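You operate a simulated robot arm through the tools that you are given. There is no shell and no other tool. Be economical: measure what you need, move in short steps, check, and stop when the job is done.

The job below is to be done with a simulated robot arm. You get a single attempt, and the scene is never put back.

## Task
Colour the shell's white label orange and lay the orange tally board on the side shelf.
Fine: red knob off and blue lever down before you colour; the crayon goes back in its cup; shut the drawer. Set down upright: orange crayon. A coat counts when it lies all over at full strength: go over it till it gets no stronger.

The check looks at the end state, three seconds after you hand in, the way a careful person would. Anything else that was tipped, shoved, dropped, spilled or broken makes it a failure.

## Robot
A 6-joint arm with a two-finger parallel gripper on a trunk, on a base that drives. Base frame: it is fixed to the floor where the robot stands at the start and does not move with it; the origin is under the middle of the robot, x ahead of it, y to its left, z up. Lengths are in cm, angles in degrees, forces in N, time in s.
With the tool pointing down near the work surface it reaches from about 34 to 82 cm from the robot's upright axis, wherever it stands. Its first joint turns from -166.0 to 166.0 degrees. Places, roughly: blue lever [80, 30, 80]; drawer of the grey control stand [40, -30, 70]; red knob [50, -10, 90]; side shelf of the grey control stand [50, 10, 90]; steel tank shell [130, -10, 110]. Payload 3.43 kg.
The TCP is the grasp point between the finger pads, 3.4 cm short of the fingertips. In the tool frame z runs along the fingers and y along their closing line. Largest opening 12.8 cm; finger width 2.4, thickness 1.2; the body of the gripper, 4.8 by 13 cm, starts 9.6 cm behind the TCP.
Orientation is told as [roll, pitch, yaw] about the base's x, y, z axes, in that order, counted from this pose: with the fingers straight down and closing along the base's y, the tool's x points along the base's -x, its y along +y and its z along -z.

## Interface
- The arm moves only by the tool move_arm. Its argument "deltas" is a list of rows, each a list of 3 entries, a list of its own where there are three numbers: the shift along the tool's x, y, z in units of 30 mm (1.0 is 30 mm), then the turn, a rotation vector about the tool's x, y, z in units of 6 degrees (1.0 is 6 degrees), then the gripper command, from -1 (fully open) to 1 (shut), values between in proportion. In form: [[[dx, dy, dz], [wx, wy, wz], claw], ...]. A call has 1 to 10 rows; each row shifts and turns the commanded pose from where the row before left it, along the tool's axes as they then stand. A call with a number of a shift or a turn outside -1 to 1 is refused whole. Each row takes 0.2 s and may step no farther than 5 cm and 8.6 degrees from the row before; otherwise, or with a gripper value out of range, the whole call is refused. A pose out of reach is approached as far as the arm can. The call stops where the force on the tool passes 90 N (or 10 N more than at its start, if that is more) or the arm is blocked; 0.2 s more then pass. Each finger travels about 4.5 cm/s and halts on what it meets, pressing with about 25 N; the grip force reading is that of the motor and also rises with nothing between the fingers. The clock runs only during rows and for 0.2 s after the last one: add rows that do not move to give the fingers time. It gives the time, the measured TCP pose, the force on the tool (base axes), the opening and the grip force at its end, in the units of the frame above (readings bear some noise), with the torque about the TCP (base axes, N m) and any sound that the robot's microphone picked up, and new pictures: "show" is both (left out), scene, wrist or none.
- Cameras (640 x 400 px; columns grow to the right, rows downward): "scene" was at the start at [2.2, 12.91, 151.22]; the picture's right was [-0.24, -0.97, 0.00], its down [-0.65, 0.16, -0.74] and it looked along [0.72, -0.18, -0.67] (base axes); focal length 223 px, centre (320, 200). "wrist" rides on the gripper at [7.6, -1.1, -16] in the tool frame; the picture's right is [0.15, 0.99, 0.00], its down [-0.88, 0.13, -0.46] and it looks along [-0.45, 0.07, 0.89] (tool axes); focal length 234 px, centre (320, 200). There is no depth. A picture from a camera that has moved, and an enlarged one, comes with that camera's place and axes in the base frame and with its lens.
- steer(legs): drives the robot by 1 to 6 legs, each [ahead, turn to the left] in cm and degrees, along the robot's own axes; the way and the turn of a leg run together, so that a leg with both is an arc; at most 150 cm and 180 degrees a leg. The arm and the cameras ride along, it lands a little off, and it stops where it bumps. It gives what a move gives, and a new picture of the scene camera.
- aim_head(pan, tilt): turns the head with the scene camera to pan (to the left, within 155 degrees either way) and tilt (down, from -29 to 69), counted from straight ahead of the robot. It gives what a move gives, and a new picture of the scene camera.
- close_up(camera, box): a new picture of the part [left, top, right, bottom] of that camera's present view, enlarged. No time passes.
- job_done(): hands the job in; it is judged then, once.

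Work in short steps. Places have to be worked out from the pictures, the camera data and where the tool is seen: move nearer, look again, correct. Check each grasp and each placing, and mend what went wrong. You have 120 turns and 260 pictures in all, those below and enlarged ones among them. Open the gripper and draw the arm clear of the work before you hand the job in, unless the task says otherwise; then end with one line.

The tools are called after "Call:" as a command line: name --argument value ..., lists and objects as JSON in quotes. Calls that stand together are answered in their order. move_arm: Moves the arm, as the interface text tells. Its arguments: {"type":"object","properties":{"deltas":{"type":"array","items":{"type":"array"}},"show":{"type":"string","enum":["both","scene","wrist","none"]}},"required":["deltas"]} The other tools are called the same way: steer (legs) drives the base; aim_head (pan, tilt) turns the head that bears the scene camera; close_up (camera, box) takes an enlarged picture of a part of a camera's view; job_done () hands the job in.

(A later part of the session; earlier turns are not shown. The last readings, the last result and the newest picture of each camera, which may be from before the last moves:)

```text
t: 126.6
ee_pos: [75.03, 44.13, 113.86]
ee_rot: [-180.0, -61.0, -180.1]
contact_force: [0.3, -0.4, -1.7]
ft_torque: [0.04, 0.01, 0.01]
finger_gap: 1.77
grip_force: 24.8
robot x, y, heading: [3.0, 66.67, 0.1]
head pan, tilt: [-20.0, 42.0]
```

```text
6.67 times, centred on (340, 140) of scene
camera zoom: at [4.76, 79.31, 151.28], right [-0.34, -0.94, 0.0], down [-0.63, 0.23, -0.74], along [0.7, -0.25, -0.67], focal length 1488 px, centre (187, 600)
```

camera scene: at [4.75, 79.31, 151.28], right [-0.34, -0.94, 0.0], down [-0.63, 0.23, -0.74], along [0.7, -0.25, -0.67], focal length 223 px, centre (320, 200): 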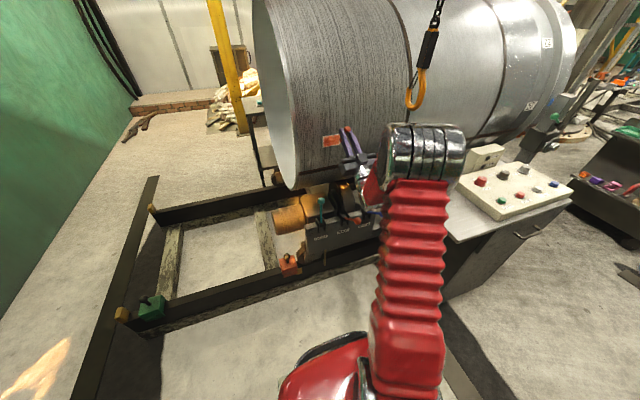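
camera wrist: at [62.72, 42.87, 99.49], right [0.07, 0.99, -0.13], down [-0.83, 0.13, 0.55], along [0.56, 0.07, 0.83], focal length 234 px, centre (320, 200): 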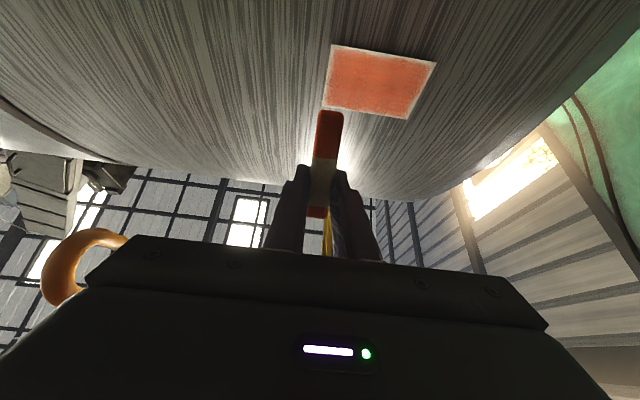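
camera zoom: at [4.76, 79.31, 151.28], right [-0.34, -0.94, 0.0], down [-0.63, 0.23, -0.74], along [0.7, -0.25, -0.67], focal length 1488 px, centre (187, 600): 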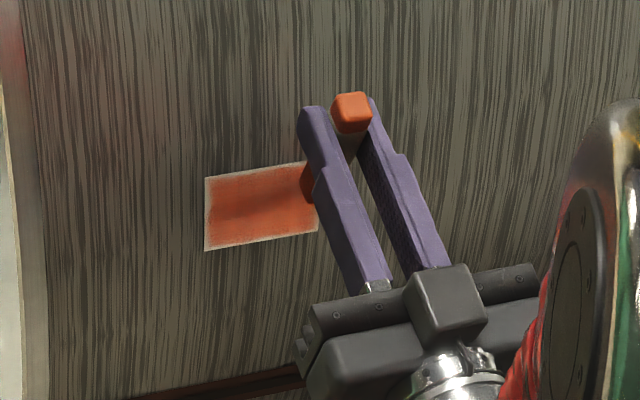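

Call:
move_arm --deltas '[[[0.025, 0, 0.045], [0, 0, 0], 0.8], [[0.025, 0, 0.045], [0, 0, 0], 0.8]]' --show "none"

Call:
move_arm --deltas '[[[0.025, 0, 0.045], [0, 0, 0], 0.8], [[0.025, 0, 0.045], [0, 0, 0], 0.8]]' --show "wrist"

Call:
close_up --camera "wrist" --box '[240, 20, 480, 170]'

```text
t: 127.2
ee_pos: [75.4, 44.03, 113.83]
ee_rot: [179.9, -61.1, -179.9]
contact_force: [-12.8, 0.2, -4.9]
ft_torque: [0.03, 0.69, 0.07]
finger_gap: 1.79
grip_force: 25.4
robot x, y, heading: [2.87, 66.18, -0.0]
head pan, tilt: [-20.0, 42.0]
```

```text
t: 127.8
ee_pos: [75.6, 44.03, 113.92]
ee_rot: [-179.9, -61.0, -180.0]
contact_force: [-14.1, 0.7, -2.2]
ft_torque: [0.02, 0.62, 0.02]
finger_gap: 1.77
grip_force: 25.1
robot x, y, heading: [2.72, 66.58, -0.1]
head pan, tilt: [-20.0, 42.0]
camera wrist: at [65.46, 42.92, 99.56], right [0.07, 0.99, -0.13], down [-0.83, 0.13, 0.55], along [0.56, 0.07, 0.83], focal length 234 px, centre (320, 200)
```

wrist: 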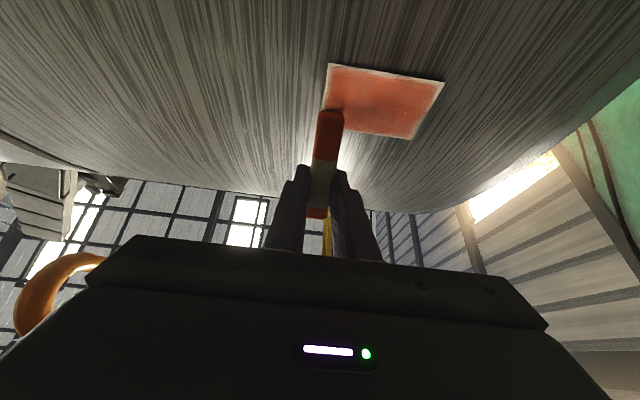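

```text
2.67 times, centred on (360, 95) of wrist
camera zoom: at [65.46, 42.92, 99.56], right [0.07, 0.99, -0.13], down [-0.83, 0.13, 0.55], along [0.56, 0.07, 0.83], focal length 624 px, centre (213, 480)
```

zoom: 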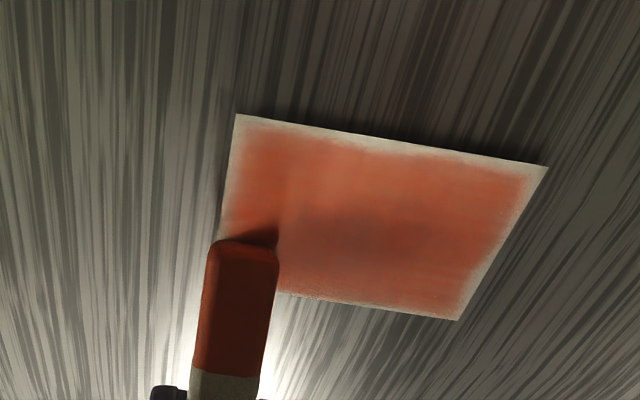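

Near the crayon the paint now reaches the very edge, so the rim can be filled with real contact there. Stroke down the -y edge.

Call:
move_arm --deltas '[[[-0.005, -0.2, -0.01], [0, 0, 0], 0.8], [[0.25, 0, -0.17], [0, 0, 0], 0.8], [[0.25, 0, -0.168], [0, 0, 0], 0.8], [[0.25, 0, -0.163], [0, 0, 0], 0.8], [[0.25, 0, -0.158], [0, 0, 0], 0.8], [[0.25, 0, -0.155], [0, 0, 0], 0.8]]' --show "wrist"

Call:
close_up --camera "wrist" --box '[240, 60, 480, 210]'

```text
t: 129.2
ee_pos: [75.5, 43.53, 109.32]
ee_rot: [180.1, -61.0, -179.9]
contact_force: [-0.4, -1.1, -0.2]
ft_torque: [-0.01, 0.02, -0.03]
finger_gap: 1.77
grip_force: 24.3
robot x, y, heading: [2.89, 66.34, 0.3]
head pan, tilt: [-20.0, 42.0]
camera wrist: at [65.27, 42.35, 95.06], right [0.07, 0.99, -0.13], down [-0.83, 0.13, 0.55], along [0.56, 0.07, 0.83], focal length 234 px, centre (320, 200)
```

wrist: 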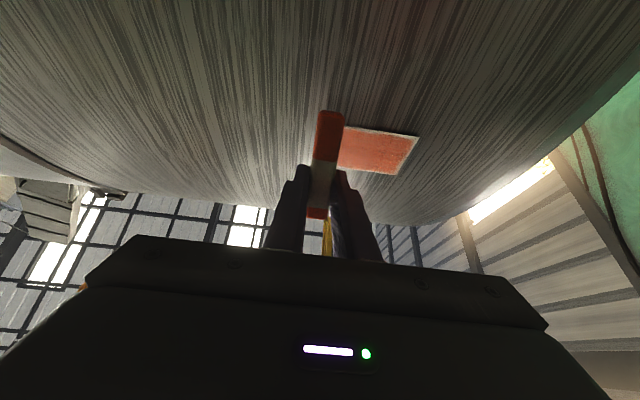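

```text
2.67 times, centred on (360, 135) of wrist
camera zoom: at [65.27, 42.35, 95.06], right [0.07, 0.99, -0.13], down [-0.83, 0.13, 0.55], along [0.56, 0.07, 0.83], focal length 624 px, centre (213, 373)
```

zoom: 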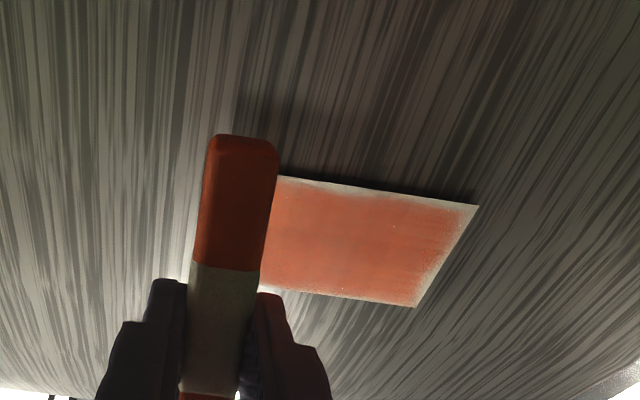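

Contact was lost going down, so the wall is effectively vertical here. Press to contact at the lower corner, then run along the lower edge with no slope.

Call:
move_arm --deltas '[[[-0.04, 0, 0.06], [0, 0, 0], 0.8], [[0.025, 0, 0.045], [0, 0, 0], 0.8]]' --show "none"

Call:
move_arm --deltas '[[[0.025, 0, 0.045], [0, 0, 0], 0.8]]' --show "none"

Call:
move_arm --deltas '[[[0.025, 0, 0.045], [0, 0, 0], 0.8]]' --show "none"

```text
t: 129.8
ee_pos: [75.71, 43.57, 109.66]
ee_rot: [-180.0, -61.0, -180.0]
contact_force: [-0.4, -1.2, 0.4]
ft_torque: [-0.01, -0.01, -0.03]
finger_gap: 1.82
grip_force: 25.4
robot x, y, heading: [3.17, 66.55, 0.1]
head pan, tilt: [-20.0, 42.0]
```

```text
t: 130.2
ee_pos: [75.76, 43.53, 109.62]
ee_rot: [-180.0, -61.0, -179.9]
contact_force: [-7.3, 1.7, 0.3]
ft_torque: [0.01, 0.24, -0.03]
finger_gap: 1.77
grip_force: 25.6
robot x, y, heading: [2.77, 66.35, 0.1]
head pan, tilt: [-20.0, 42.0]
```

```text
t: 130.6
ee_pos: [75.91, 43.51, 109.61]
ee_rot: [-180.0, -60.9, -180.0]
contact_force: [-13.7, 1.3, 1.3]
ft_torque: [0.03, 0.47, -0.05]
finger_gap: 1.79
grip_force: 25.2
robot x, y, heading: [2.66, 67.11, -0.0]
head pan, tilt: [-20.0, 42.0]
```

Contact 13 N at the lower edge. Run along it to +y with no slope.

Call:
move_arm --deltas '[[[0, 0.4, 0], [0, 0, 0], 0.8], [[0, 0.4, 0], [0, 0, 0], 0.8], [[0, 0.4, 0], [0, 0, 0], 0.8]]' --show "none"

Call:
move_arm --deltas '[[[0, 0.4, 0], [0, 0, 0], 0.8], [[0, 0.4, 0], [0, 0, 0], 0.8], [[0, 0.45, 0], [0, 0, 0], 0.8]]' --show "wrist"

Call:
close_up --camera "wrist" --box '[160, 60, 400, 210]'

```text
t: 131.4
ee_pos: [75.88, 47.0, 109.44]
ee_rot: [180.0, -61.0, -180.0]
contact_force: [-5.1, -2.4, -3.7]
ft_torque: [-0.1, 0.39, -0.12]
finger_gap: 1.77
grip_force: 25.1
robot x, y, heading: [2.74, 66.11, -0.1]
head pan, tilt: [-20.0, 42.0]
```

```text
t: 132.2
ee_pos: [75.97, 50.85, 109.77]
ee_rot: [-179.5, -61.1, 180.0]
contact_force: [-1.5, -0.7, 0.4]
ft_torque: [-0.03, 0.06, -0.09]
finger_gap: 1.76
grip_force: 24.6
robot x, y, heading: [2.88, 66.49, -0.1]
head pan, tilt: [-20.0, 42.0]
camera wrist: at [65.79, 49.46, 95.28], right [0.06, 0.99, -0.13], down [-0.83, 0.13, 0.55], along [0.56, 0.07, 0.83], focal length 234 px, centre (320, 200)
```

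wrist: 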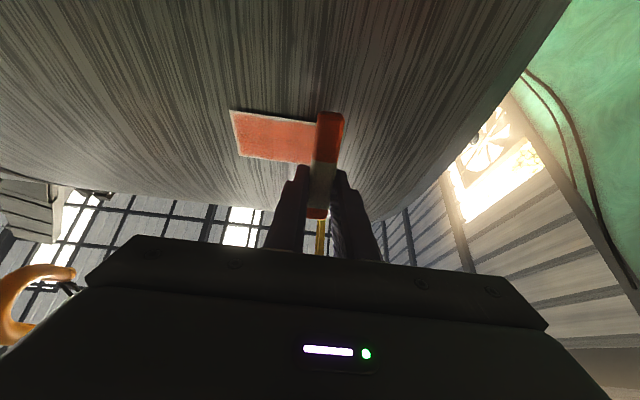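

```text
2.67 times, centred on (280, 135) of wrist
camera zoom: at [65.79, 49.46, 95.28], right [0.06, 0.99, -0.13], down [-0.83, 0.13, 0.55], along [0.56, 0.07, 0.83], focal length 624 px, centre (427, 373)
```

zoom: 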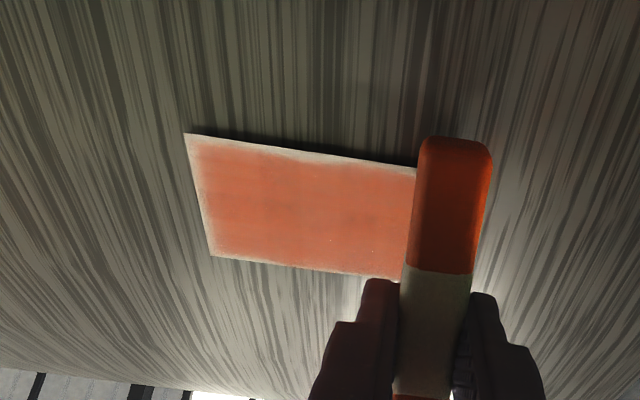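

Low edge improved; contact line was ~0.3 cm below the label, and force faded by 2.5 mm over the width (slope ≈0.03). Press and stroke up the +y edge.

Call:
move_arm --deltas '[[[-0.05, -0.05, 0.09], [0, 0, 0], 0.8], [[-0.28, 0, 0.17], [0, 0, 0], 0.8], [[-0.28, 0, 0.165], [0, 0, 0], 0.8], [[-0.28, 0, 0.162], [0, 0, 0], 0.8]]' --show "none"

Call:
move_arm --deltas '[[[-0.292, 0, 0.162], [0, 0, 0], 0.8], [[-0.27, 0, 0.17], [0, 0, 0], 0.8]]' --show "wrist"

Call:
close_up --camera "wrist" --box '[160, 20, 400, 170]'

```text
t: 133.2
ee_pos: [76.26, 50.7, 112.8]
ee_rot: [-179.5, -61.0, 180.0]
contact_force: [-6.9, 0.4, -2.6]
ft_torque: [-0.03, 0.39, 0.0]
finger_gap: 1.8
grip_force: 24.4
robot x, y, heading: [2.78, 66.34, -0.1]
head pan, tilt: [-20.0, 42.0]
```

```text
t: 133.8
ee_pos: [76.18, 50.69, 114.88]
ee_rot: [-179.5, -60.9, 180.0]
contact_force: [-3.2, 0.7, 2.2]
ft_torque: [-0.01, 0.08, -0.01]
finger_gap: 1.8
grip_force: 24.6
robot x, y, heading: [3.1, 66.5, -0.0]
head pan, tilt: [-20.0, 42.0]
camera wrist: at [66.08, 49.41, 100.55], right [0.06, 0.99, -0.13], down [-0.83, 0.13, 0.55], along [0.56, 0.07, 0.83], focal length 234 px, centre (320, 200)
```

wrist: 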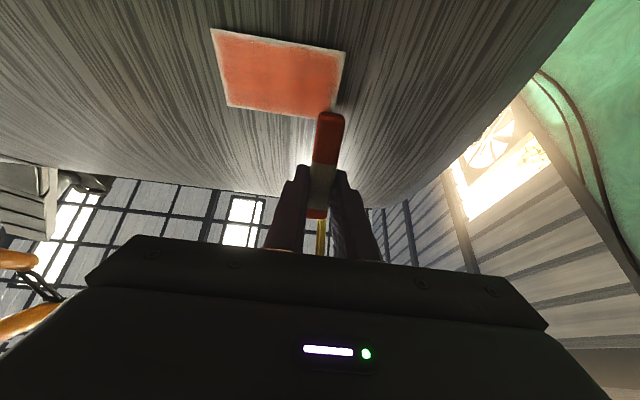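

```text
2.67 times, centred on (280, 95) of wrist
camera zoom: at [66.08, 49.41, 100.55], right [0.06, 0.99, -0.13], down [-0.83, 0.13, 0.55], along [0.56, 0.07, 0.83], focal length 624 px, centre (427, 480)
```

zoom: 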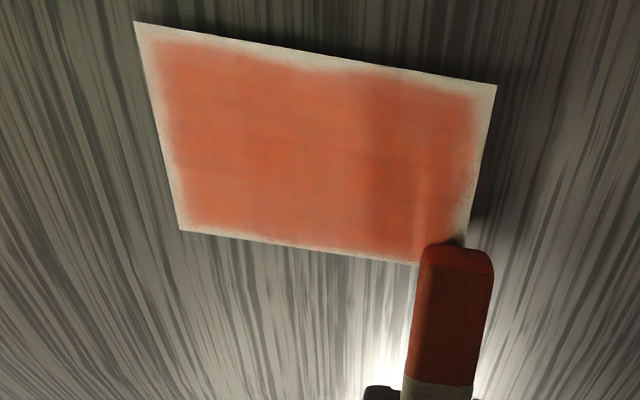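

The footprint seems offset from the crayon's centre. Since nothing marks outside the label, I'll overrun the edges: stroke down at y≈51.6.

Call:
move_arm --deltas '[[[0.02, 0.3, 0.05], [0, 0, 0], 0.8], [[0.27, 0, -0.15], [0, 0, 0], 0.8], [[0.27, 0, -0.15], [0, 0, 0], 0.8], [[0.27, 0, -0.15], [0, 0, 0], 0.8], [[0.27, 0, -0.15], [0, 0, 0], 0.8], [[0.27, 0, -0.15], [0, 0, 0], 0.8]]' --show "none"

Call:
move_arm --deltas '[[[-0.27, 0, 0.15], [0, 0, 0], 0.8], [[-0.27, 0, 0.15], [0, 0, 0], 0.8], [[-0.27, 0, 0.15], [0, 0, 0], 0.8], [[-0.27, 0, 0.15], [0, 0, 0], 0.8], [[-0.27, 0, 0.15], [0, 0, 0], 0.8]]' --show "wrist"

Call:
close_up --camera "wrist" --box '[160, 20, 400, 170]'

```text
t: 135.2
ee_pos: [76.2, 50.89, 110.12]
ee_rot: [-179.3, -61.1, 179.9]
contact_force: [-0.1, -0.3, 0.0]
ft_torque: [-0.02, 0.01, 0.03]
finger_gap: 1.77
grip_force: 25.6
out of reach, approached as far as the arm can: row 1
robot x, y, heading: [2.69, 66.54, 0.1]
head pan, tilt: [-20.0, 42.0]
```

```text
t: 136.4
ee_pos: [76.17, 50.92, 114.87]
ee_rot: [-179.4, -61.1, 179.9]
contact_force: [-1.6, 0.8, -0.1]
ft_torque: [-0.02, 0.03, 0.0]
finger_gap: 1.76
grip_force: 24.8
robot x, y, heading: [2.94, 66.72, 0.2]
head pan, tilt: [-20.0, 42.0]
camera wrist: at [66.07, 49.61, 100.56], right [0.06, 0.99, -0.13], down [-0.83, 0.13, 0.55], along [0.56, 0.08, 0.83], focal length 234 px, centre (320, 200)
```

wrist: 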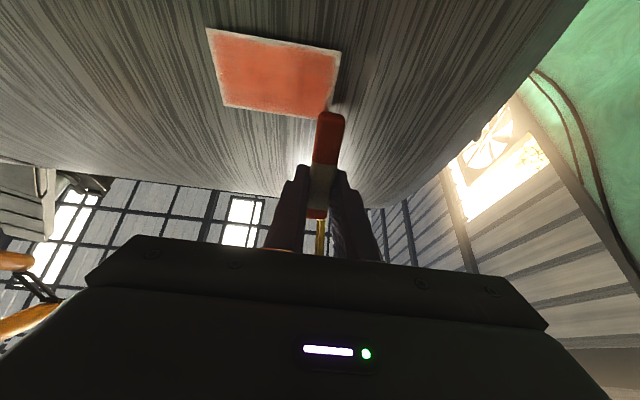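

```text
2.67 times, centred on (280, 95) of wrist
camera zoom: at [66.07, 49.61, 100.56], right [0.06, 0.99, -0.13], down [-0.83, 0.13, 0.55], along [0.56, 0.08, 0.83], focal length 624 px, centre (427, 480)
```

zoom: 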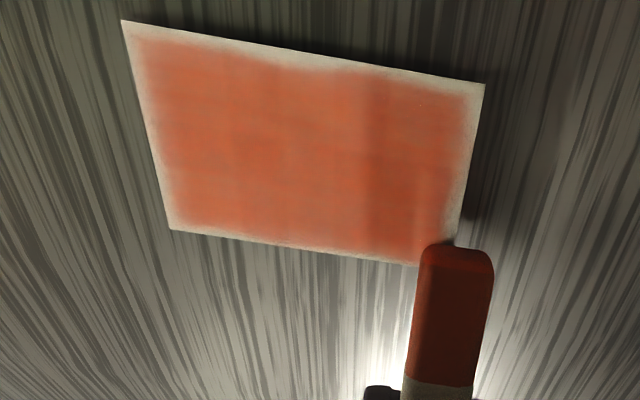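

Rim is unaffected even with the footprint well over the edge, so it is the label's own soft border. The last well-pressed strip is slightly deeper than the rest, so I go over the remaining columns with steady pressure. First re-establish contact.

Call:
move_arm --deltas '[[[0.03, -0.4, 0.06], [0, 0, 0], 0.8], [[0.01, 0, 0.02], [0, 0, 0], 0.8]]' --show "none"

Call:
move_arm --deltas '[[[0.015, 0, 0.03], [0, 0, 0], 0.8]]' --show "none"

```text
t: 137.0
ee_pos: [76.48, 49.87, 114.87]
ee_rot: [-180.1, -61.0, -179.9]
contact_force: [-11.2, 3.2, -1.5]
ft_torque: [0.14, 0.53, 0.1]
finger_gap: 1.79
grip_force: 25.0
robot x, y, heading: [2.71, 66.87, 0.1]
head pan, tilt: [-20.0, 42.0]
```

```text
t: 137.4
ee_pos: [76.61, 49.86, 114.76]
ee_rot: [-180.1, -60.9, -180.0]
contact_force: [-12.3, 2.3, -0.7]
ft_torque: [0.09, 0.55, -0.07]
finger_gap: 1.78
grip_force: 25.0
robot x, y, heading: [2.36, 66.42, 0.1]
head pan, tilt: [-20.0, 42.0]
```

Contact is good at ~12 N; the fingertips are near the shell, so no more pushing. Stroke columns down and up with slight relaxation.

Call:
move_arm --deltas '[[[-0.008, 0, -0.016], [0, 0, 0], 0.8], [[0.28, 0, -0.156], [0, 0, 0], 0.8], [[0.28, 0, -0.156], [0, 0, 0], 0.8], [[0.28, 0, -0.156], [0, 0, 0], 0.8], [[0.28, 0, -0.156], [0, 0, 0], 0.8], [[0.25, 0, -0.14], [0, 0, 0], 0.8]]' --show "none"

Call:
move_arm --deltas '[[[-0.006, -0.5, -0.012], [0, 0, 0], 0.8], [[-0.28, 0, 0.156], [0, 0, 0], 0.8], [[-0.28, 0, 0.156], [0, 0, 0], 0.8], [[-0.28, 0, 0.156], [0, 0, 0], 0.8], [[-0.28, 0, 0.156], [0, 0, 0], 0.8], [[-0.25, 0, 0.14], [0, 0, 0], 0.8]]' --show "wrist"

Call:
close_up --camera "wrist" --box '[180, 20, 420, 170]'

```text
t: 138.8
ee_pos: [76.42, 49.77, 110.09]
ee_rot: [180.0, -61.0, -179.9]
contact_force: [-0.3, 0.1, -2.1]
ft_torque: [0.04, 0.01, 0.01]
finger_gap: 1.8
grip_force: 25.1
robot x, y, heading: [2.87, 66.68, 0.2]
head pan, tilt: [-20.0, 42.0]
```

```text
t: 140.2
ee_pos: [76.53, 48.31, 114.99]
ee_rot: [-179.9, -61.0, 180.1]
contact_force: [-0.9, 0.1, 0.0]
ft_torque: [0.0, 0.0, -0.02]
finger_gap: 1.77
grip_force: 24.9
robot x, y, heading: [2.69, 66.54, 0.2]
head pan, tilt: [-20.0, 42.0]
camera wrist: at [66.36, 47.15, 100.42], right [0.07, 0.99, -0.13], down [-0.83, 0.13, 0.55], along [0.56, 0.07, 0.83], focal length 234 px, centre (320, 200)
```

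wrist: 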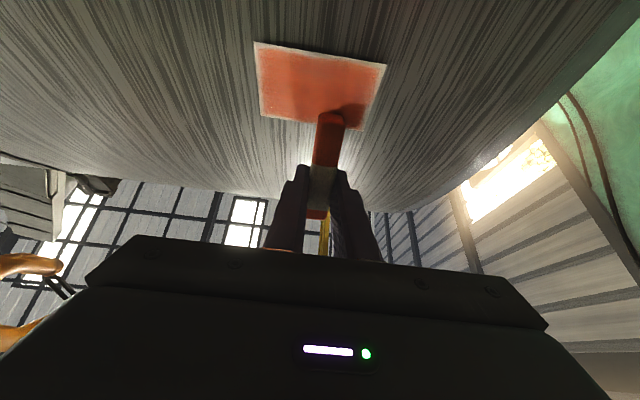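

```text
2.67 times, centred on (300, 95) of wrist
camera zoom: at [66.36, 47.15, 100.42], right [0.07, 0.99, -0.13], down [-0.83, 0.13, 0.55], along [0.56, 0.07, 0.83], focal length 624 px, centre (373, 480)
```

zoom: 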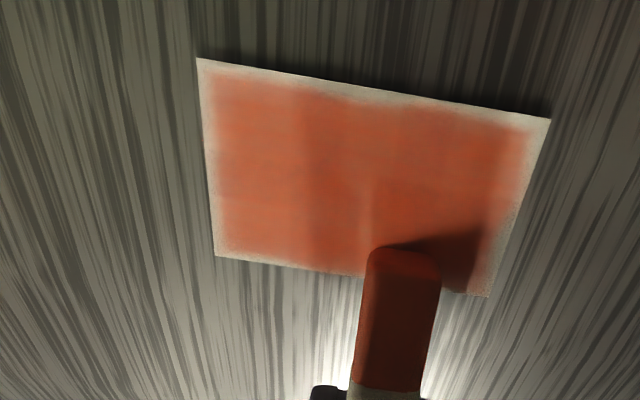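

The darker strip moves with the hand: it's a shadow, not paint. Retreat and compare the coat against the earlier scene picture.

Call:
move_arm --deltas '[[[-0.3, 0, -0.9], [0, 0, 0], 0.8], [[-0.3, -0.8, -0.9], [0, 0, 0], 0.8], [[-0.3, -0.9, -0.9], [0, 0, 0], 0.8], [[0, -0.9, -0.9], [0, 0, 0], 0.8], [[0, -0.9, -0.5], [0, 0, 0], 0.8]]'

Call:
close_up --camera "scene" --box '[306, 120, 362, 160]'

Call:
close_up --camera "wrist" --box '[320, 40, 480, 140]'

```text
t: 141.4
ee_pos: [64.32, 37.91, 111.33]
ee_rot: [-180.0, -61.0, -179.9]
contact_force: [-0.1, -0.5, 0.8]
ft_torque: [-0.03, -0.01, 0.05]
finger_gap: 1.79
grip_force: 25.4
robot x, y, heading: [2.53, 66.28, -0.0]
head pan, tilt: [-20.0, 42.0]
camera scene: at [4.75, 79.3, 151.28], right [-0.34, -0.94, 0.0], down [-0.63, 0.23, -0.74], along [0.7, -0.25, -0.67], focal length 223 px, centre (320, 200)
camera wrist: at [54.24, 36.66, 96.92], right [0.07, 0.99, -0.13], down [-0.83, 0.13, 0.55], along [0.56, 0.07, 0.83], focal length 234 px, centre (320, 200)
```

scene: 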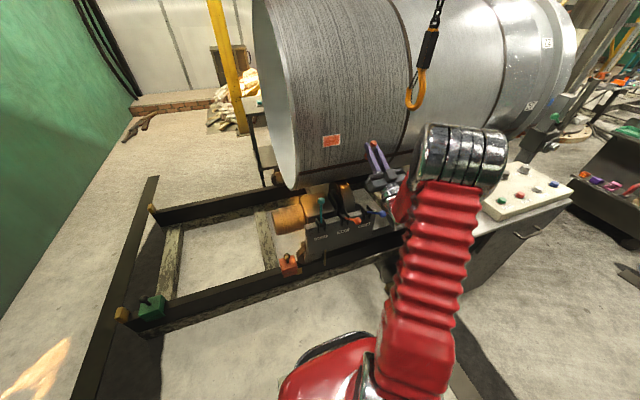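
wrist: 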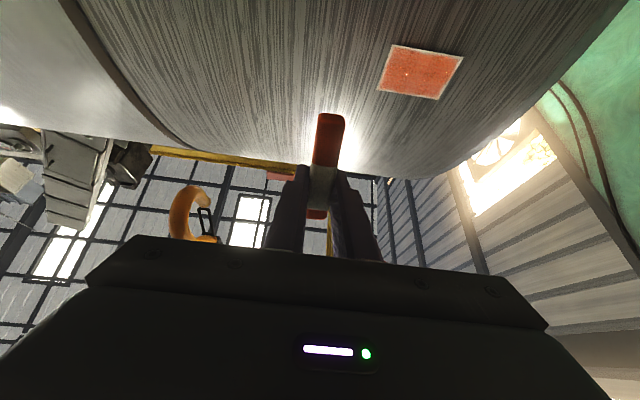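

```text
10.00 times, centred on (334, 140) of scene
camera zoom: at [4.75, 79.3, 151.28], right [-0.34, -0.94, 0.0], down [-0.63, 0.23, -0.74], along [0.7, -0.25, -0.67], focal length 2232 px, centre (180, 800)
```

zoom: 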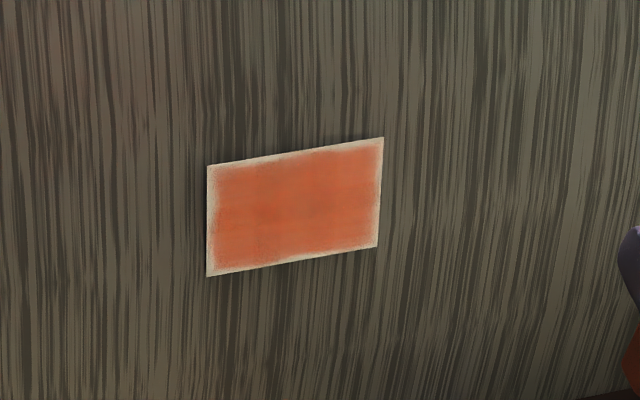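

```text
4.00 times, centred on (400, 90) of wrist
camera zoom: at [54.24, 36.66, 96.92], right [0.07, 0.99, -0.13], down [-0.83, 0.13, 0.55], along [0.56, 0.07, 0.83], focal length 937 px, centre (0, 640)
```

zoom: 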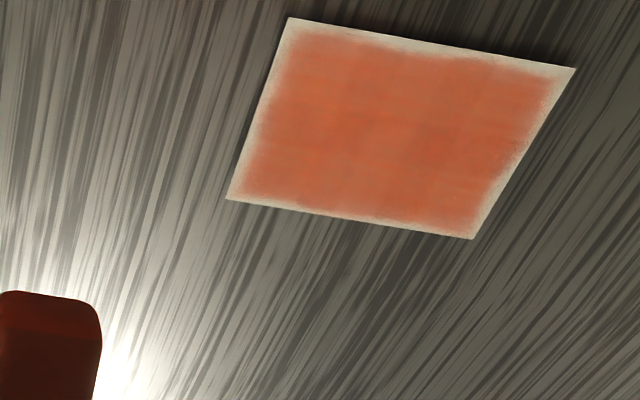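

The coat matches the earlier picture exactly, so it's saturated. The crayon has meanwhile pivoted ≈45° in the grip; I'll pivot it back by pressing its top end on bare shell, at successively smaller pitch. First pitch to 90° and look.

Call:
move_arm --deltas '[[[0, 0, 0], [0, 0.966, 0], 0.8], [[0, 0, 0], [0, 0.966, 0], 0.8], [[0, 0, 0], [0, 0.966, 0], 0.8], [[0, 0, 0], [0, 0.966, 0], 0.8], [[0, 0, 0], [0, 0.966, 0], 0.8]]'

Call:
close_up --camera "scene" --box '[346, 120, 426, 180]'

Call:
close_up --camera "wrist" --box '[260, 90, 400, 230]'

```text
t: 142.6
ee_pos: [64.36, 37.82, 111.27]
ee_rot: [11.8, -89.9, -11.9]
contact_force: [0.9, -0.5, 0.7]
ft_torque: [0.01, 0.01, -0.01]
finger_gap: 1.78
grip_force: 25.3
robot x, y, heading: [2.67, 66.71, 0.2]
head pan, tilt: [-20.0, 42.0]
camera scene: at [4.75, 79.31, 151.28], right [-0.34, -0.94, 0.0], down [-0.63, 0.23, -0.74], along [0.7, -0.25, -0.67], focal length 223 px, centre (320, 200)
camera wrist: at [48.49, 36.68, 103.64], right [0.0, 0.99, -0.15], down [-0.45, 0.13, 0.88], along [0.89, 0.07, 0.45], focal length 234 px, centre (320, 200)
```

scene: 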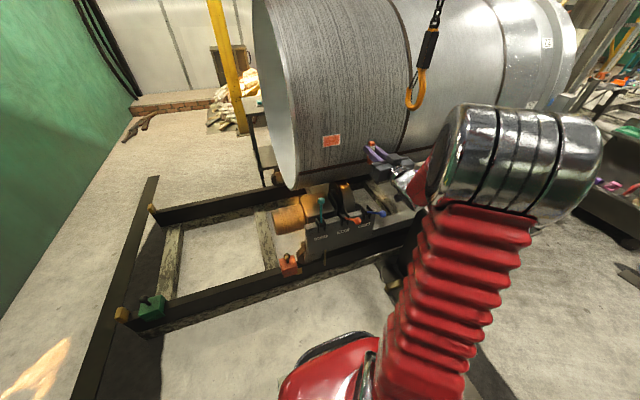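
wrist: 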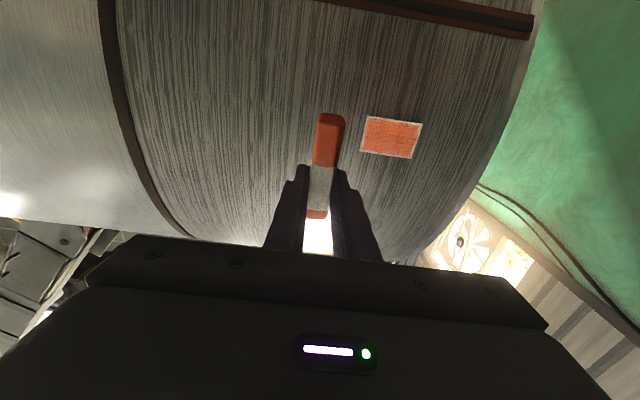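

```text
6.67 times, centred on (386, 150) of scene
camera zoom: at [4.75, 79.31, 151.28], right [-0.34, -0.94, 0.0], down [-0.63, 0.23, -0.74], along [0.7, -0.25, -0.67], focal length 1488 px, centre (-120, 533)
```

zoom: 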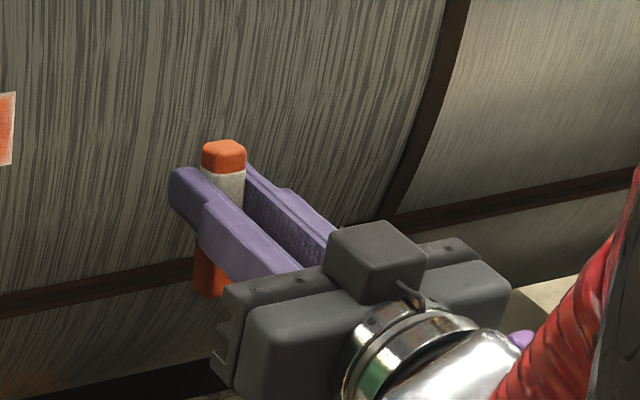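

```text
2.86 times, centred on (330, 160) of wrist
camera zoom: at [48.49, 36.68, 103.64], right [0.0, 0.99, -0.15], down [-0.45, 0.13, 0.88], along [0.89, 0.07, 0.45], focal length 669 px, centre (291, 314)
```

zoom: 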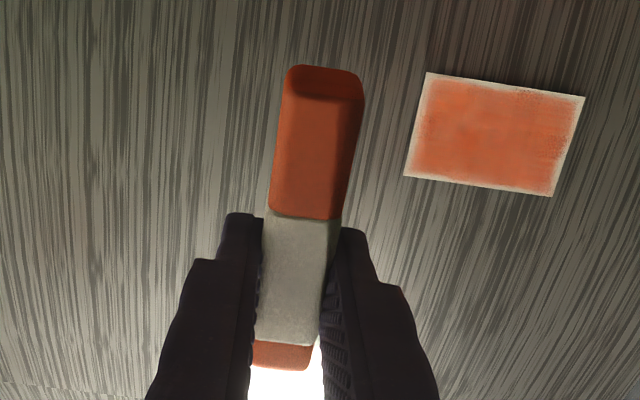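

At 90° the crayon is only about 7° off vertical in the hand (slip ≈35°). Go to pitch 62° and approach the bare shell with its top end leading.

Call:
move_arm --deltas '[[[0, 0, 0], [0, 0.933, 0], 0.8], [[0, 0, 0], [0, 0.933, 0], 0.8], [[0, 0, 0], [0, 0.933, 0], 0.8], [[0, 0, 0], [0, 0.933, 0], 0.8], [[0, 0, 0], [0, 0.933, 0], 0.8], [[-0.44, -0.3, 0.82], [0, 0, 0], 0.8], [[-0.44, 0, 0.82], [0, 0, 0], 0.8], [[-0.44, 0, 0.82], [0, 0, 0], 0.8]]'

Call:
close_up --camera "scene" --box '[346, 110, 426, 170]'

```text
t: 144.4
ee_pos: [72.93, 36.93, 111.13]
ee_rot: [0.0, -62.0, 0.0]
contact_force: [-0.2, -0.3, -0.2]
ft_torque: [0.01, 0.01, 0.0]
finger_gap: 1.76
grip_force: 24.5
robot x, y, heading: [2.87, 66.41, -0.1]
head pan, tilt: [-20.0, 42.0]
camera scene: at [4.73, 79.31, 151.28], right [-0.34, -0.94, 0.0], down [-0.63, 0.23, -0.74], along [0.7, -0.25, -0.67], focal length 223 px, centre (320, 200)
camera wrist: at [55.31, 35.72, 112.0], right [-0.07, 0.99, -0.13], down [0.01, 0.13, 0.99], along [1.0, 0.07, -0.02], focal length 234 px, centre (320, 200)
```

scene: 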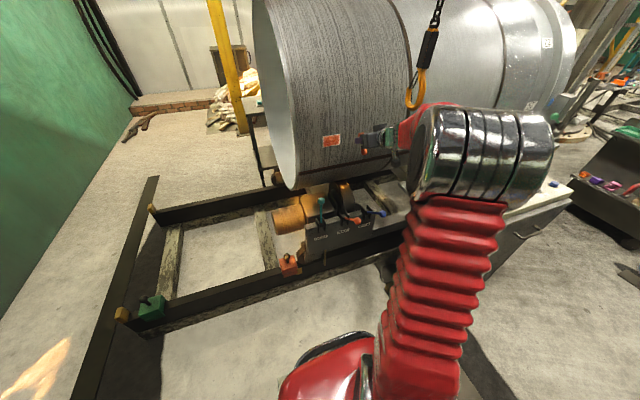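
wrist: 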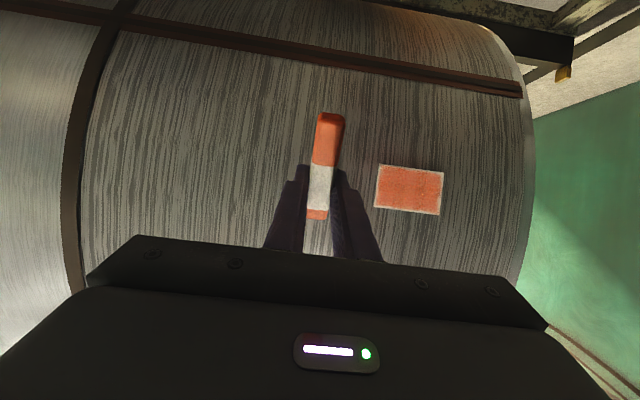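

```text
6.67 times, centred on (386, 140) of scene
camera zoom: at [4.73, 79.31, 151.28], right [-0.34, -0.94, 0.0], down [-0.63, 0.23, -0.74], along [0.7, -0.25, -0.67], focal length 1488 px, centre (-120, 600)
```

zoom: 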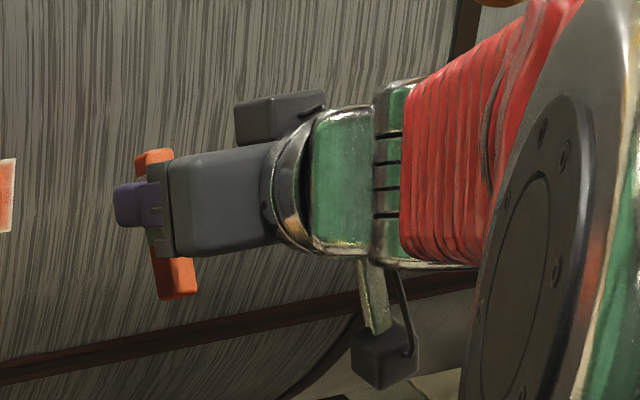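

Now press the top end into the bare shell in small steps to pivot the crayon.

Call:
move_arm --deltas '[[[-0.23, 0, 0.44], [0, 0, 0], 0.8], [[-0.1, 0, 0.2], [0, 0, 0], 0.8], [[-0.05, 0, 0.1], [0, 0, 0], 0.8]]' --show "none"

Call:
move_arm --deltas '[[[-0.05, 0, 0.1], [0, 0, 0], 0.8]]' --show "none"

Call:
move_arm --deltas '[[[-0.05, 0, 0.1], [0, 0, 0], 0.8]]' --show "none"

```text
t: 145.2
ee_pos: [75.45, 36.92, 111.07]
ee_rot: [-0.1, -61.9, 0.1]
contact_force: [0.2, 0.2, -0.1]
ft_torque: [0.03, -0.02, 0.0]
finger_gap: 1.77
grip_force: 25.0
robot x, y, heading: [2.8, 66.13, -0.1]
head pan, tilt: [-20.0, 42.0]
```

```text
t: 145.6
ee_pos: [75.69, 36.92, 111.21]
ee_rot: [0.0, -62.0, 0.0]
contact_force: [-0.3, -0.6, -0.2]
ft_torque: [-0.06, 0.07, -0.05]
finger_gap: 1.75
grip_force: 25.1
robot x, y, heading: [2.7, 66.92, 0.3]
head pan, tilt: [-20.0, 42.0]
```

```text
t: 146.0
ee_pos: [76.09, 36.98, 111.08]
ee_rot: [0.1, -62.0, 0.1]
contact_force: [-0.5, 0.2, -0.1]
ft_torque: [0.01, -0.01, 0.01]
finger_gap: 1.78
grip_force: 24.8
robot x, y, heading: [2.18, 66.54, 0.1]
head pan, tilt: [-20.0, 42.0]
```

Call:
move_arm --deltas '[[[-0.05, 0, 0.1], [0, 0, 0], 0.8]]' --show "none"

Call:
move_arm --deltas '[[[-0.05, 0, 0.1], [0, 0, 0], 0.8]]' --show "none"

Call:
close_up --camera "wrist" --box '[260, 90, 400, 230]'

Call:
close_up --camera "scene" --box '[346, 110, 426, 170]'

```text
t: 146.4
ee_pos: [76.35, 36.91, 111.07]
ee_rot: [0.0, -62.0, 0.2]
contact_force: [-0.2, -0.5, -1.3]
ft_torque: [0.0, -0.01, -0.04]
finger_gap: 1.78
grip_force: 25.1
robot x, y, heading: [2.59, 66.16, 0.0]
head pan, tilt: [-20.0, 42.0]
```

```text
t: 146.8
ee_pos: [76.6, 36.88, 111.09]
ee_rot: [0.0, -61.9, 0.2]
contact_force: [-0.4, 0.3, 0.0]
ft_torque: [0.0, -0.02, 0.02]
finger_gap: 1.8
grip_force: 24.7
robot x, y, heading: [2.91, 66.76, 0.3]
head pan, tilt: [-20.0, 42.0]
```

```text
2.86 times, centred on (330, 160) of wrist
camera zoom: at [59.14, 35.72, 111.97], right [-0.07, 0.99, -0.13], down [0.01, 0.13, 0.99], along [1.0, 0.07, -0.02], focal length 669 px, centre (291, 314)
```

zoom: 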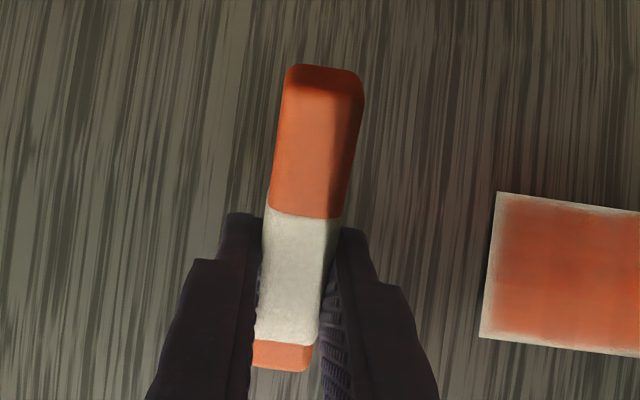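

```text
6.67 times, centred on (386, 140) of scene
camera zoom: at [4.75, 79.31, 151.28], right [-0.34, -0.94, 0.0], down [-0.63, 0.23, -0.74], along [0.7, -0.25, -0.67], focal length 1488 px, centre (-120, 600)
```

zoom: 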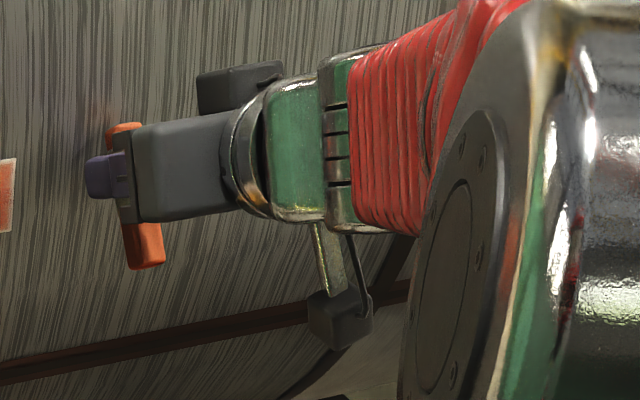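

Top end is about touching (x≈80). Continue pressing in 3 mm steps.

Call:
move_arm --deltas '[[[-0.05, 0, 0.1], [0, 0, 0], 0.8]]' --show "none"

Call:
move_arm --deltas '[[[-0.05, 0, 0.1], [0, 0, 0], 0.8]]' --show "none"

Call:
move_arm --deltas '[[[-0.05, 0, 0.1], [0, 0, 0], 0.8]]' --show "none"

Call:
close_up --camera "wrist" --box '[260, 90, 400, 230]'

```text
t: 147.2
ee_pos: [76.91, 36.79, 111.23]
ee_rot: [0.0, -62.0, 0.1]
contact_force: [-9.3, 2.2, -0.1]
ft_torque: [0.04, 0.06, 0.03]
finger_gap: 1.78
grip_force: 25.0
robot x, y, heading: [2.72, 66.68, 0.2]
head pan, tilt: [-20.0, 42.0]
```

```text
t: 147.6
ee_pos: [76.99, 36.81, 111.19]
ee_rot: [0.2, -62.0, 0.1]
contact_force: [-59.4, 11.2, 1.0]
ft_torque: [-0.07, 0.26, 0.03]
finger_gap: 1.79
grip_force: 25.0
robot x, y, heading: [2.56, 66.29, 0.1]
head pan, tilt: [-20.0, 42.0]
```

```text
t: 148.0
ee_pos: [76.95, 36.84, 111.02]
ee_rot: [0.0, -61.8, 0.1]
contact_force: [-48.3, 9.7, 7.7]
ft_torque: [-0.22, -0.01, -0.11]
finger_gap: 1.76
grip_force: 25.2
robot x, y, heading: [2.89, 66.17, 0.0]
head pan, tilt: [-20.0, 42.0]
stopped in row 1: the force on the tool passed its limit at 101 N (the readings are from after the stop); the commanded pose is now the measured one
```

```text
2.86 times, centred on (330, 160) of wrist
camera zoom: at [59.4, 35.62, 111.98], right [-0.07, 0.99, -0.13], down [0.01, 0.13, 0.99], along [1.0, 0.07, -0.02], focal length 669 px, centre (291, 314)
```

zoom: 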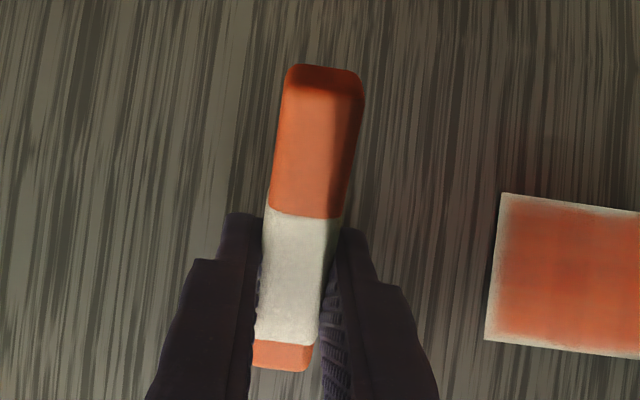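

Only the fingertips met the wall; the crayon didn't pivot. Better plan: drive back to the console front, pitch the hand near-vertical so the crayon lies horizontal, and press its top end on the shelf's front edge to pivot it back. First back off and tuck the arm.

Call:
move_arm --deltas '[[[0.44, 0, -0.85], [0, 0, 0], 0.8], [[0.44, 0.3, -0.85], [0, 0, 0], 0.8], [[0.44, 0.3, -0.85], [0, 0, 0], 0.8], [[0.44, 0.3, -0.85], [0, 0, 0], 0.8], [[0.44, 0.3, -0.85], [0, 0, 0], 0.8], [[0.44, 0.3, -0.85], [0, 0, 0], 0.8], [[0.2, 0.3, -0.5], [0, 1, 0], 0.8], [[0, 0.3, 0], [0, 1, 0], 0.8], [[0, 0.3, 0], [0, 1, 0], 0.8], [[0, 0.3, 0], [0, 1, 0], 0.8]]' --show "none"

Call:
move_arm --deltas '[[[0.5, 0.5, 0], [0, 1, 0], 0.8], [[0.5, 0.5, 0], [0, 1, 0], 0.8], [[0.5, 0.5, 0], [0, 1, 0], 0.8], [[0.3, 0.5, -0.5], [0, 1, 0], 0.8]]'

```text
t: 150.2
ee_pos: [58.5, 44.89, 111.46]
ee_rot: [0.1, -37.6, -0.1]
contact_force: [0.6, 0.0, 0.1]
ft_torque: [-0.01, -0.01, 0.01]
finger_gap: 1.79
grip_force: 25.1
robot x, y, heading: [2.72, 66.61, 0.0]
head pan, tilt: [-20.0, 42.0]
```

```text
t: 151.2
ee_pos: [53.29, 50.87, 110.18]
ee_rot: [0.1, -13.6, 0.1]
contact_force: [-0.7, 0.4, 0.2]
ft_torque: [0.01, 0.03, -0.02]
finger_gap: 1.77
grip_force: 25.1
robot x, y, heading: [2.69, 66.6, 0.1]
head pan, tilt: [-20.0, 42.0]
camera scene: at [4.7, 79.31, 151.28], right [-0.34, -0.94, 0.0], down [-0.63, 0.23, -0.74], along [0.7, -0.25, -0.67], focal length 223 px, centre (320, 200)
camera wrist: at [42.3, 49.65, 123.86], right [-0.14, 0.99, -0.03], down [0.75, 0.13, 0.65], along [0.65, 0.07, -0.76], focal length 234 px, centre (320, 200)
```

scene: 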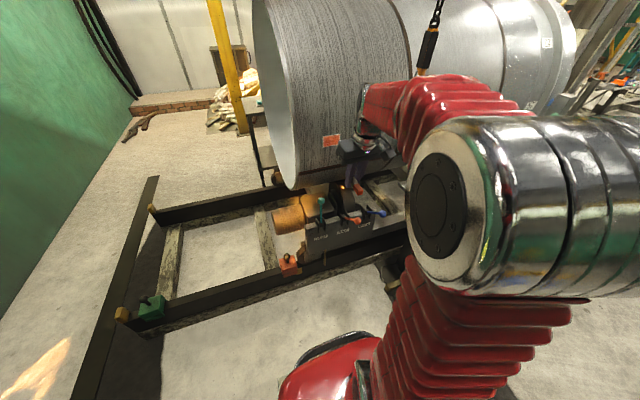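
wrist: 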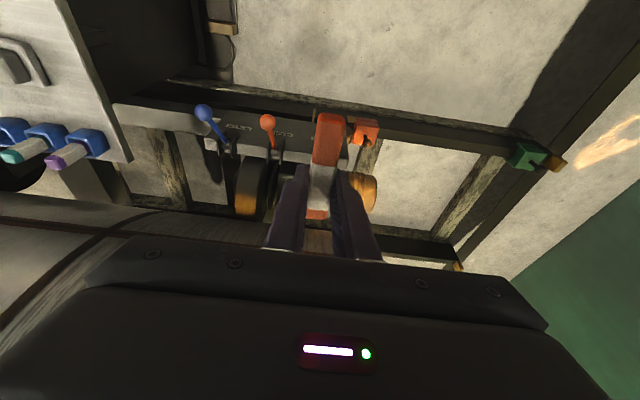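

Pull the arm in and drive back around to the front of the console.

Call:
move_arm --deltas '[[[0.95, 0, -0.7], [0, 0, 0], 0.8], [[0.95, 0, -0.7], [0, 0, 0], 0.8], [[0.95, 0, -0.7], [0, 0, 0], 0.8], [[0.95, 0, -0.7], [0, 0, 0], 0.8]]' --show "none"

Call:
steer --legs '[[-3, 0], [0, 72], [-70, 0], [0, -72]]'

```text
t: 152.2
ee_pos: [40.05, 50.96, 115.71]
ee_rot: [0.1, -13.7, 0.1]
contact_force: [0.0, 0.0, 0.3]
ft_torque: [-0.02, 0.03, -0.02]
finger_gap: 1.82
grip_force: 25.0
robot x, y, heading: [2.57, 66.54, 0.1]
head pan, tilt: [-20.0, 42.0]
```

```text
t: 166.6
ee_pos: [15.97, -14.86, 115.73]
ee_rot: [0.1, -13.7, 0.4]
contact_force: [0.4, 0.5, -0.3]
ft_torque: [-0.02, 0.0, -0.04]
finger_gap: 1.78
grip_force: 25.0
robot x, y, heading: [-21.32, -0.42, 0.6]
head pan, tilt: [-20.0, 42.0]
camera scene: at [-19.67, 12.34, 151.28], right [-0.33, -0.94, 0.0], down [-0.63, 0.22, -0.74], along [0.7, -0.25, -0.67], focal length 223 px, centre (320, 200)
```

scene: 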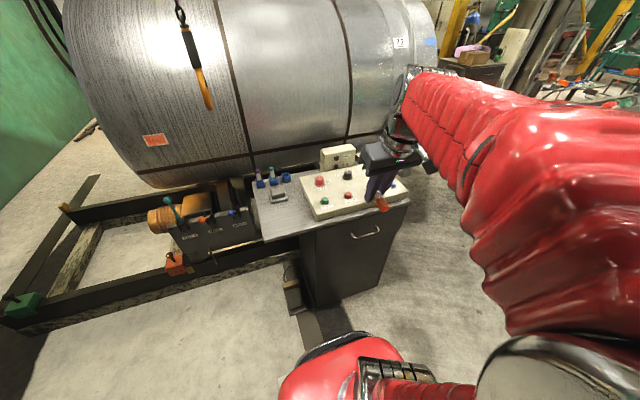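

At the console front again. Move the crayon to just in front of the shelf's front edge, free left part (y≈5).

Call:
move_arm --deltas '[[[-0.46, 0.83, 0.9], [0, 0, 0], 0.8], [[-0.46, 0.83, 0.9], [0, 0, 0], 0.8], [[-0.46, 0.83, 0.9], [0, 0, 0], 0.8], [[-0.46, 0.83, 0.9], [0, 0, 0], 0.8], [[-0.46, 0.83, 0.9], [0, 0, 0], 0.8], [[-0.46, 0.83, 0.9], [0, 0, 0], 0.8], [[-0.46, 0.83, 0.9], [0, 0, 0], 0.8], [[-0.2, 0.83, 0.5], [0, 0, 0], 0.8]]'

Call:
close_up --camera "scene" --box '[240, 160, 400, 280]'

```text
t: 168.4
ee_pos: [30.55, 5.24, 98.36]
ee_rot: [0.2, -13.6, 0.5]
contact_force: [0.3, -0.3, 0.4]
ft_torque: [0.03, -0.04, -0.03]
finger_gap: 1.77
grip_force: 24.8
robot x, y, heading: [-21.53, -0.67, 0.4]
head pan, tilt: [-20.0, 42.0]
camera scene: at [-19.66, 12.35, 151.28], right [-0.33, -0.94, 0.0], down [-0.63, 0.22, -0.74], along [0.7, -0.25, -0.67], focal length 223 px, centre (320, 200)
camera wrist: at [19.57, 4.04, 112.03], right [-0.15, 0.99, -0.03], down [0.75, 0.13, 0.65], along [0.65, 0.07, -0.76], focal length 234 px, centre (320, 200)
```

scene: 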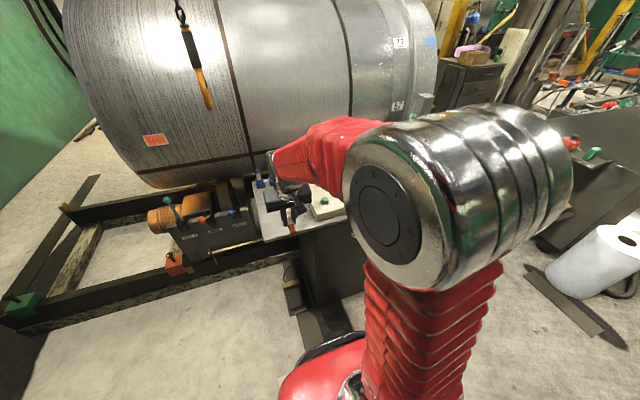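
wrist: 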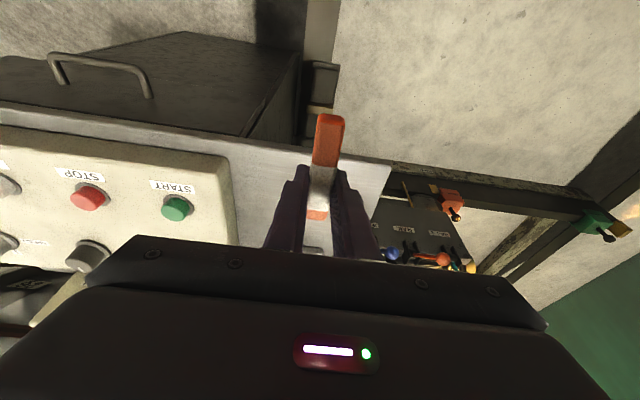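

```text
3.33 times, centred on (320, 220) of scene
camera zoom: at [-19.66, 12.35, 151.28], right [-0.33, -0.94, 0.0], down [-0.63, 0.22, -0.74], along [0.7, -0.25, -0.67], focal length 744 px, centre (320, 133)
```

zoom: 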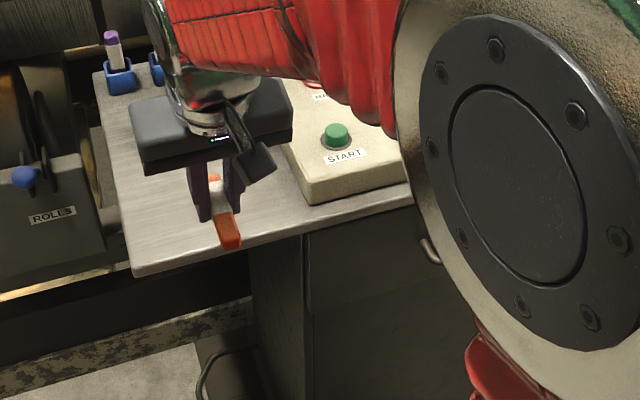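

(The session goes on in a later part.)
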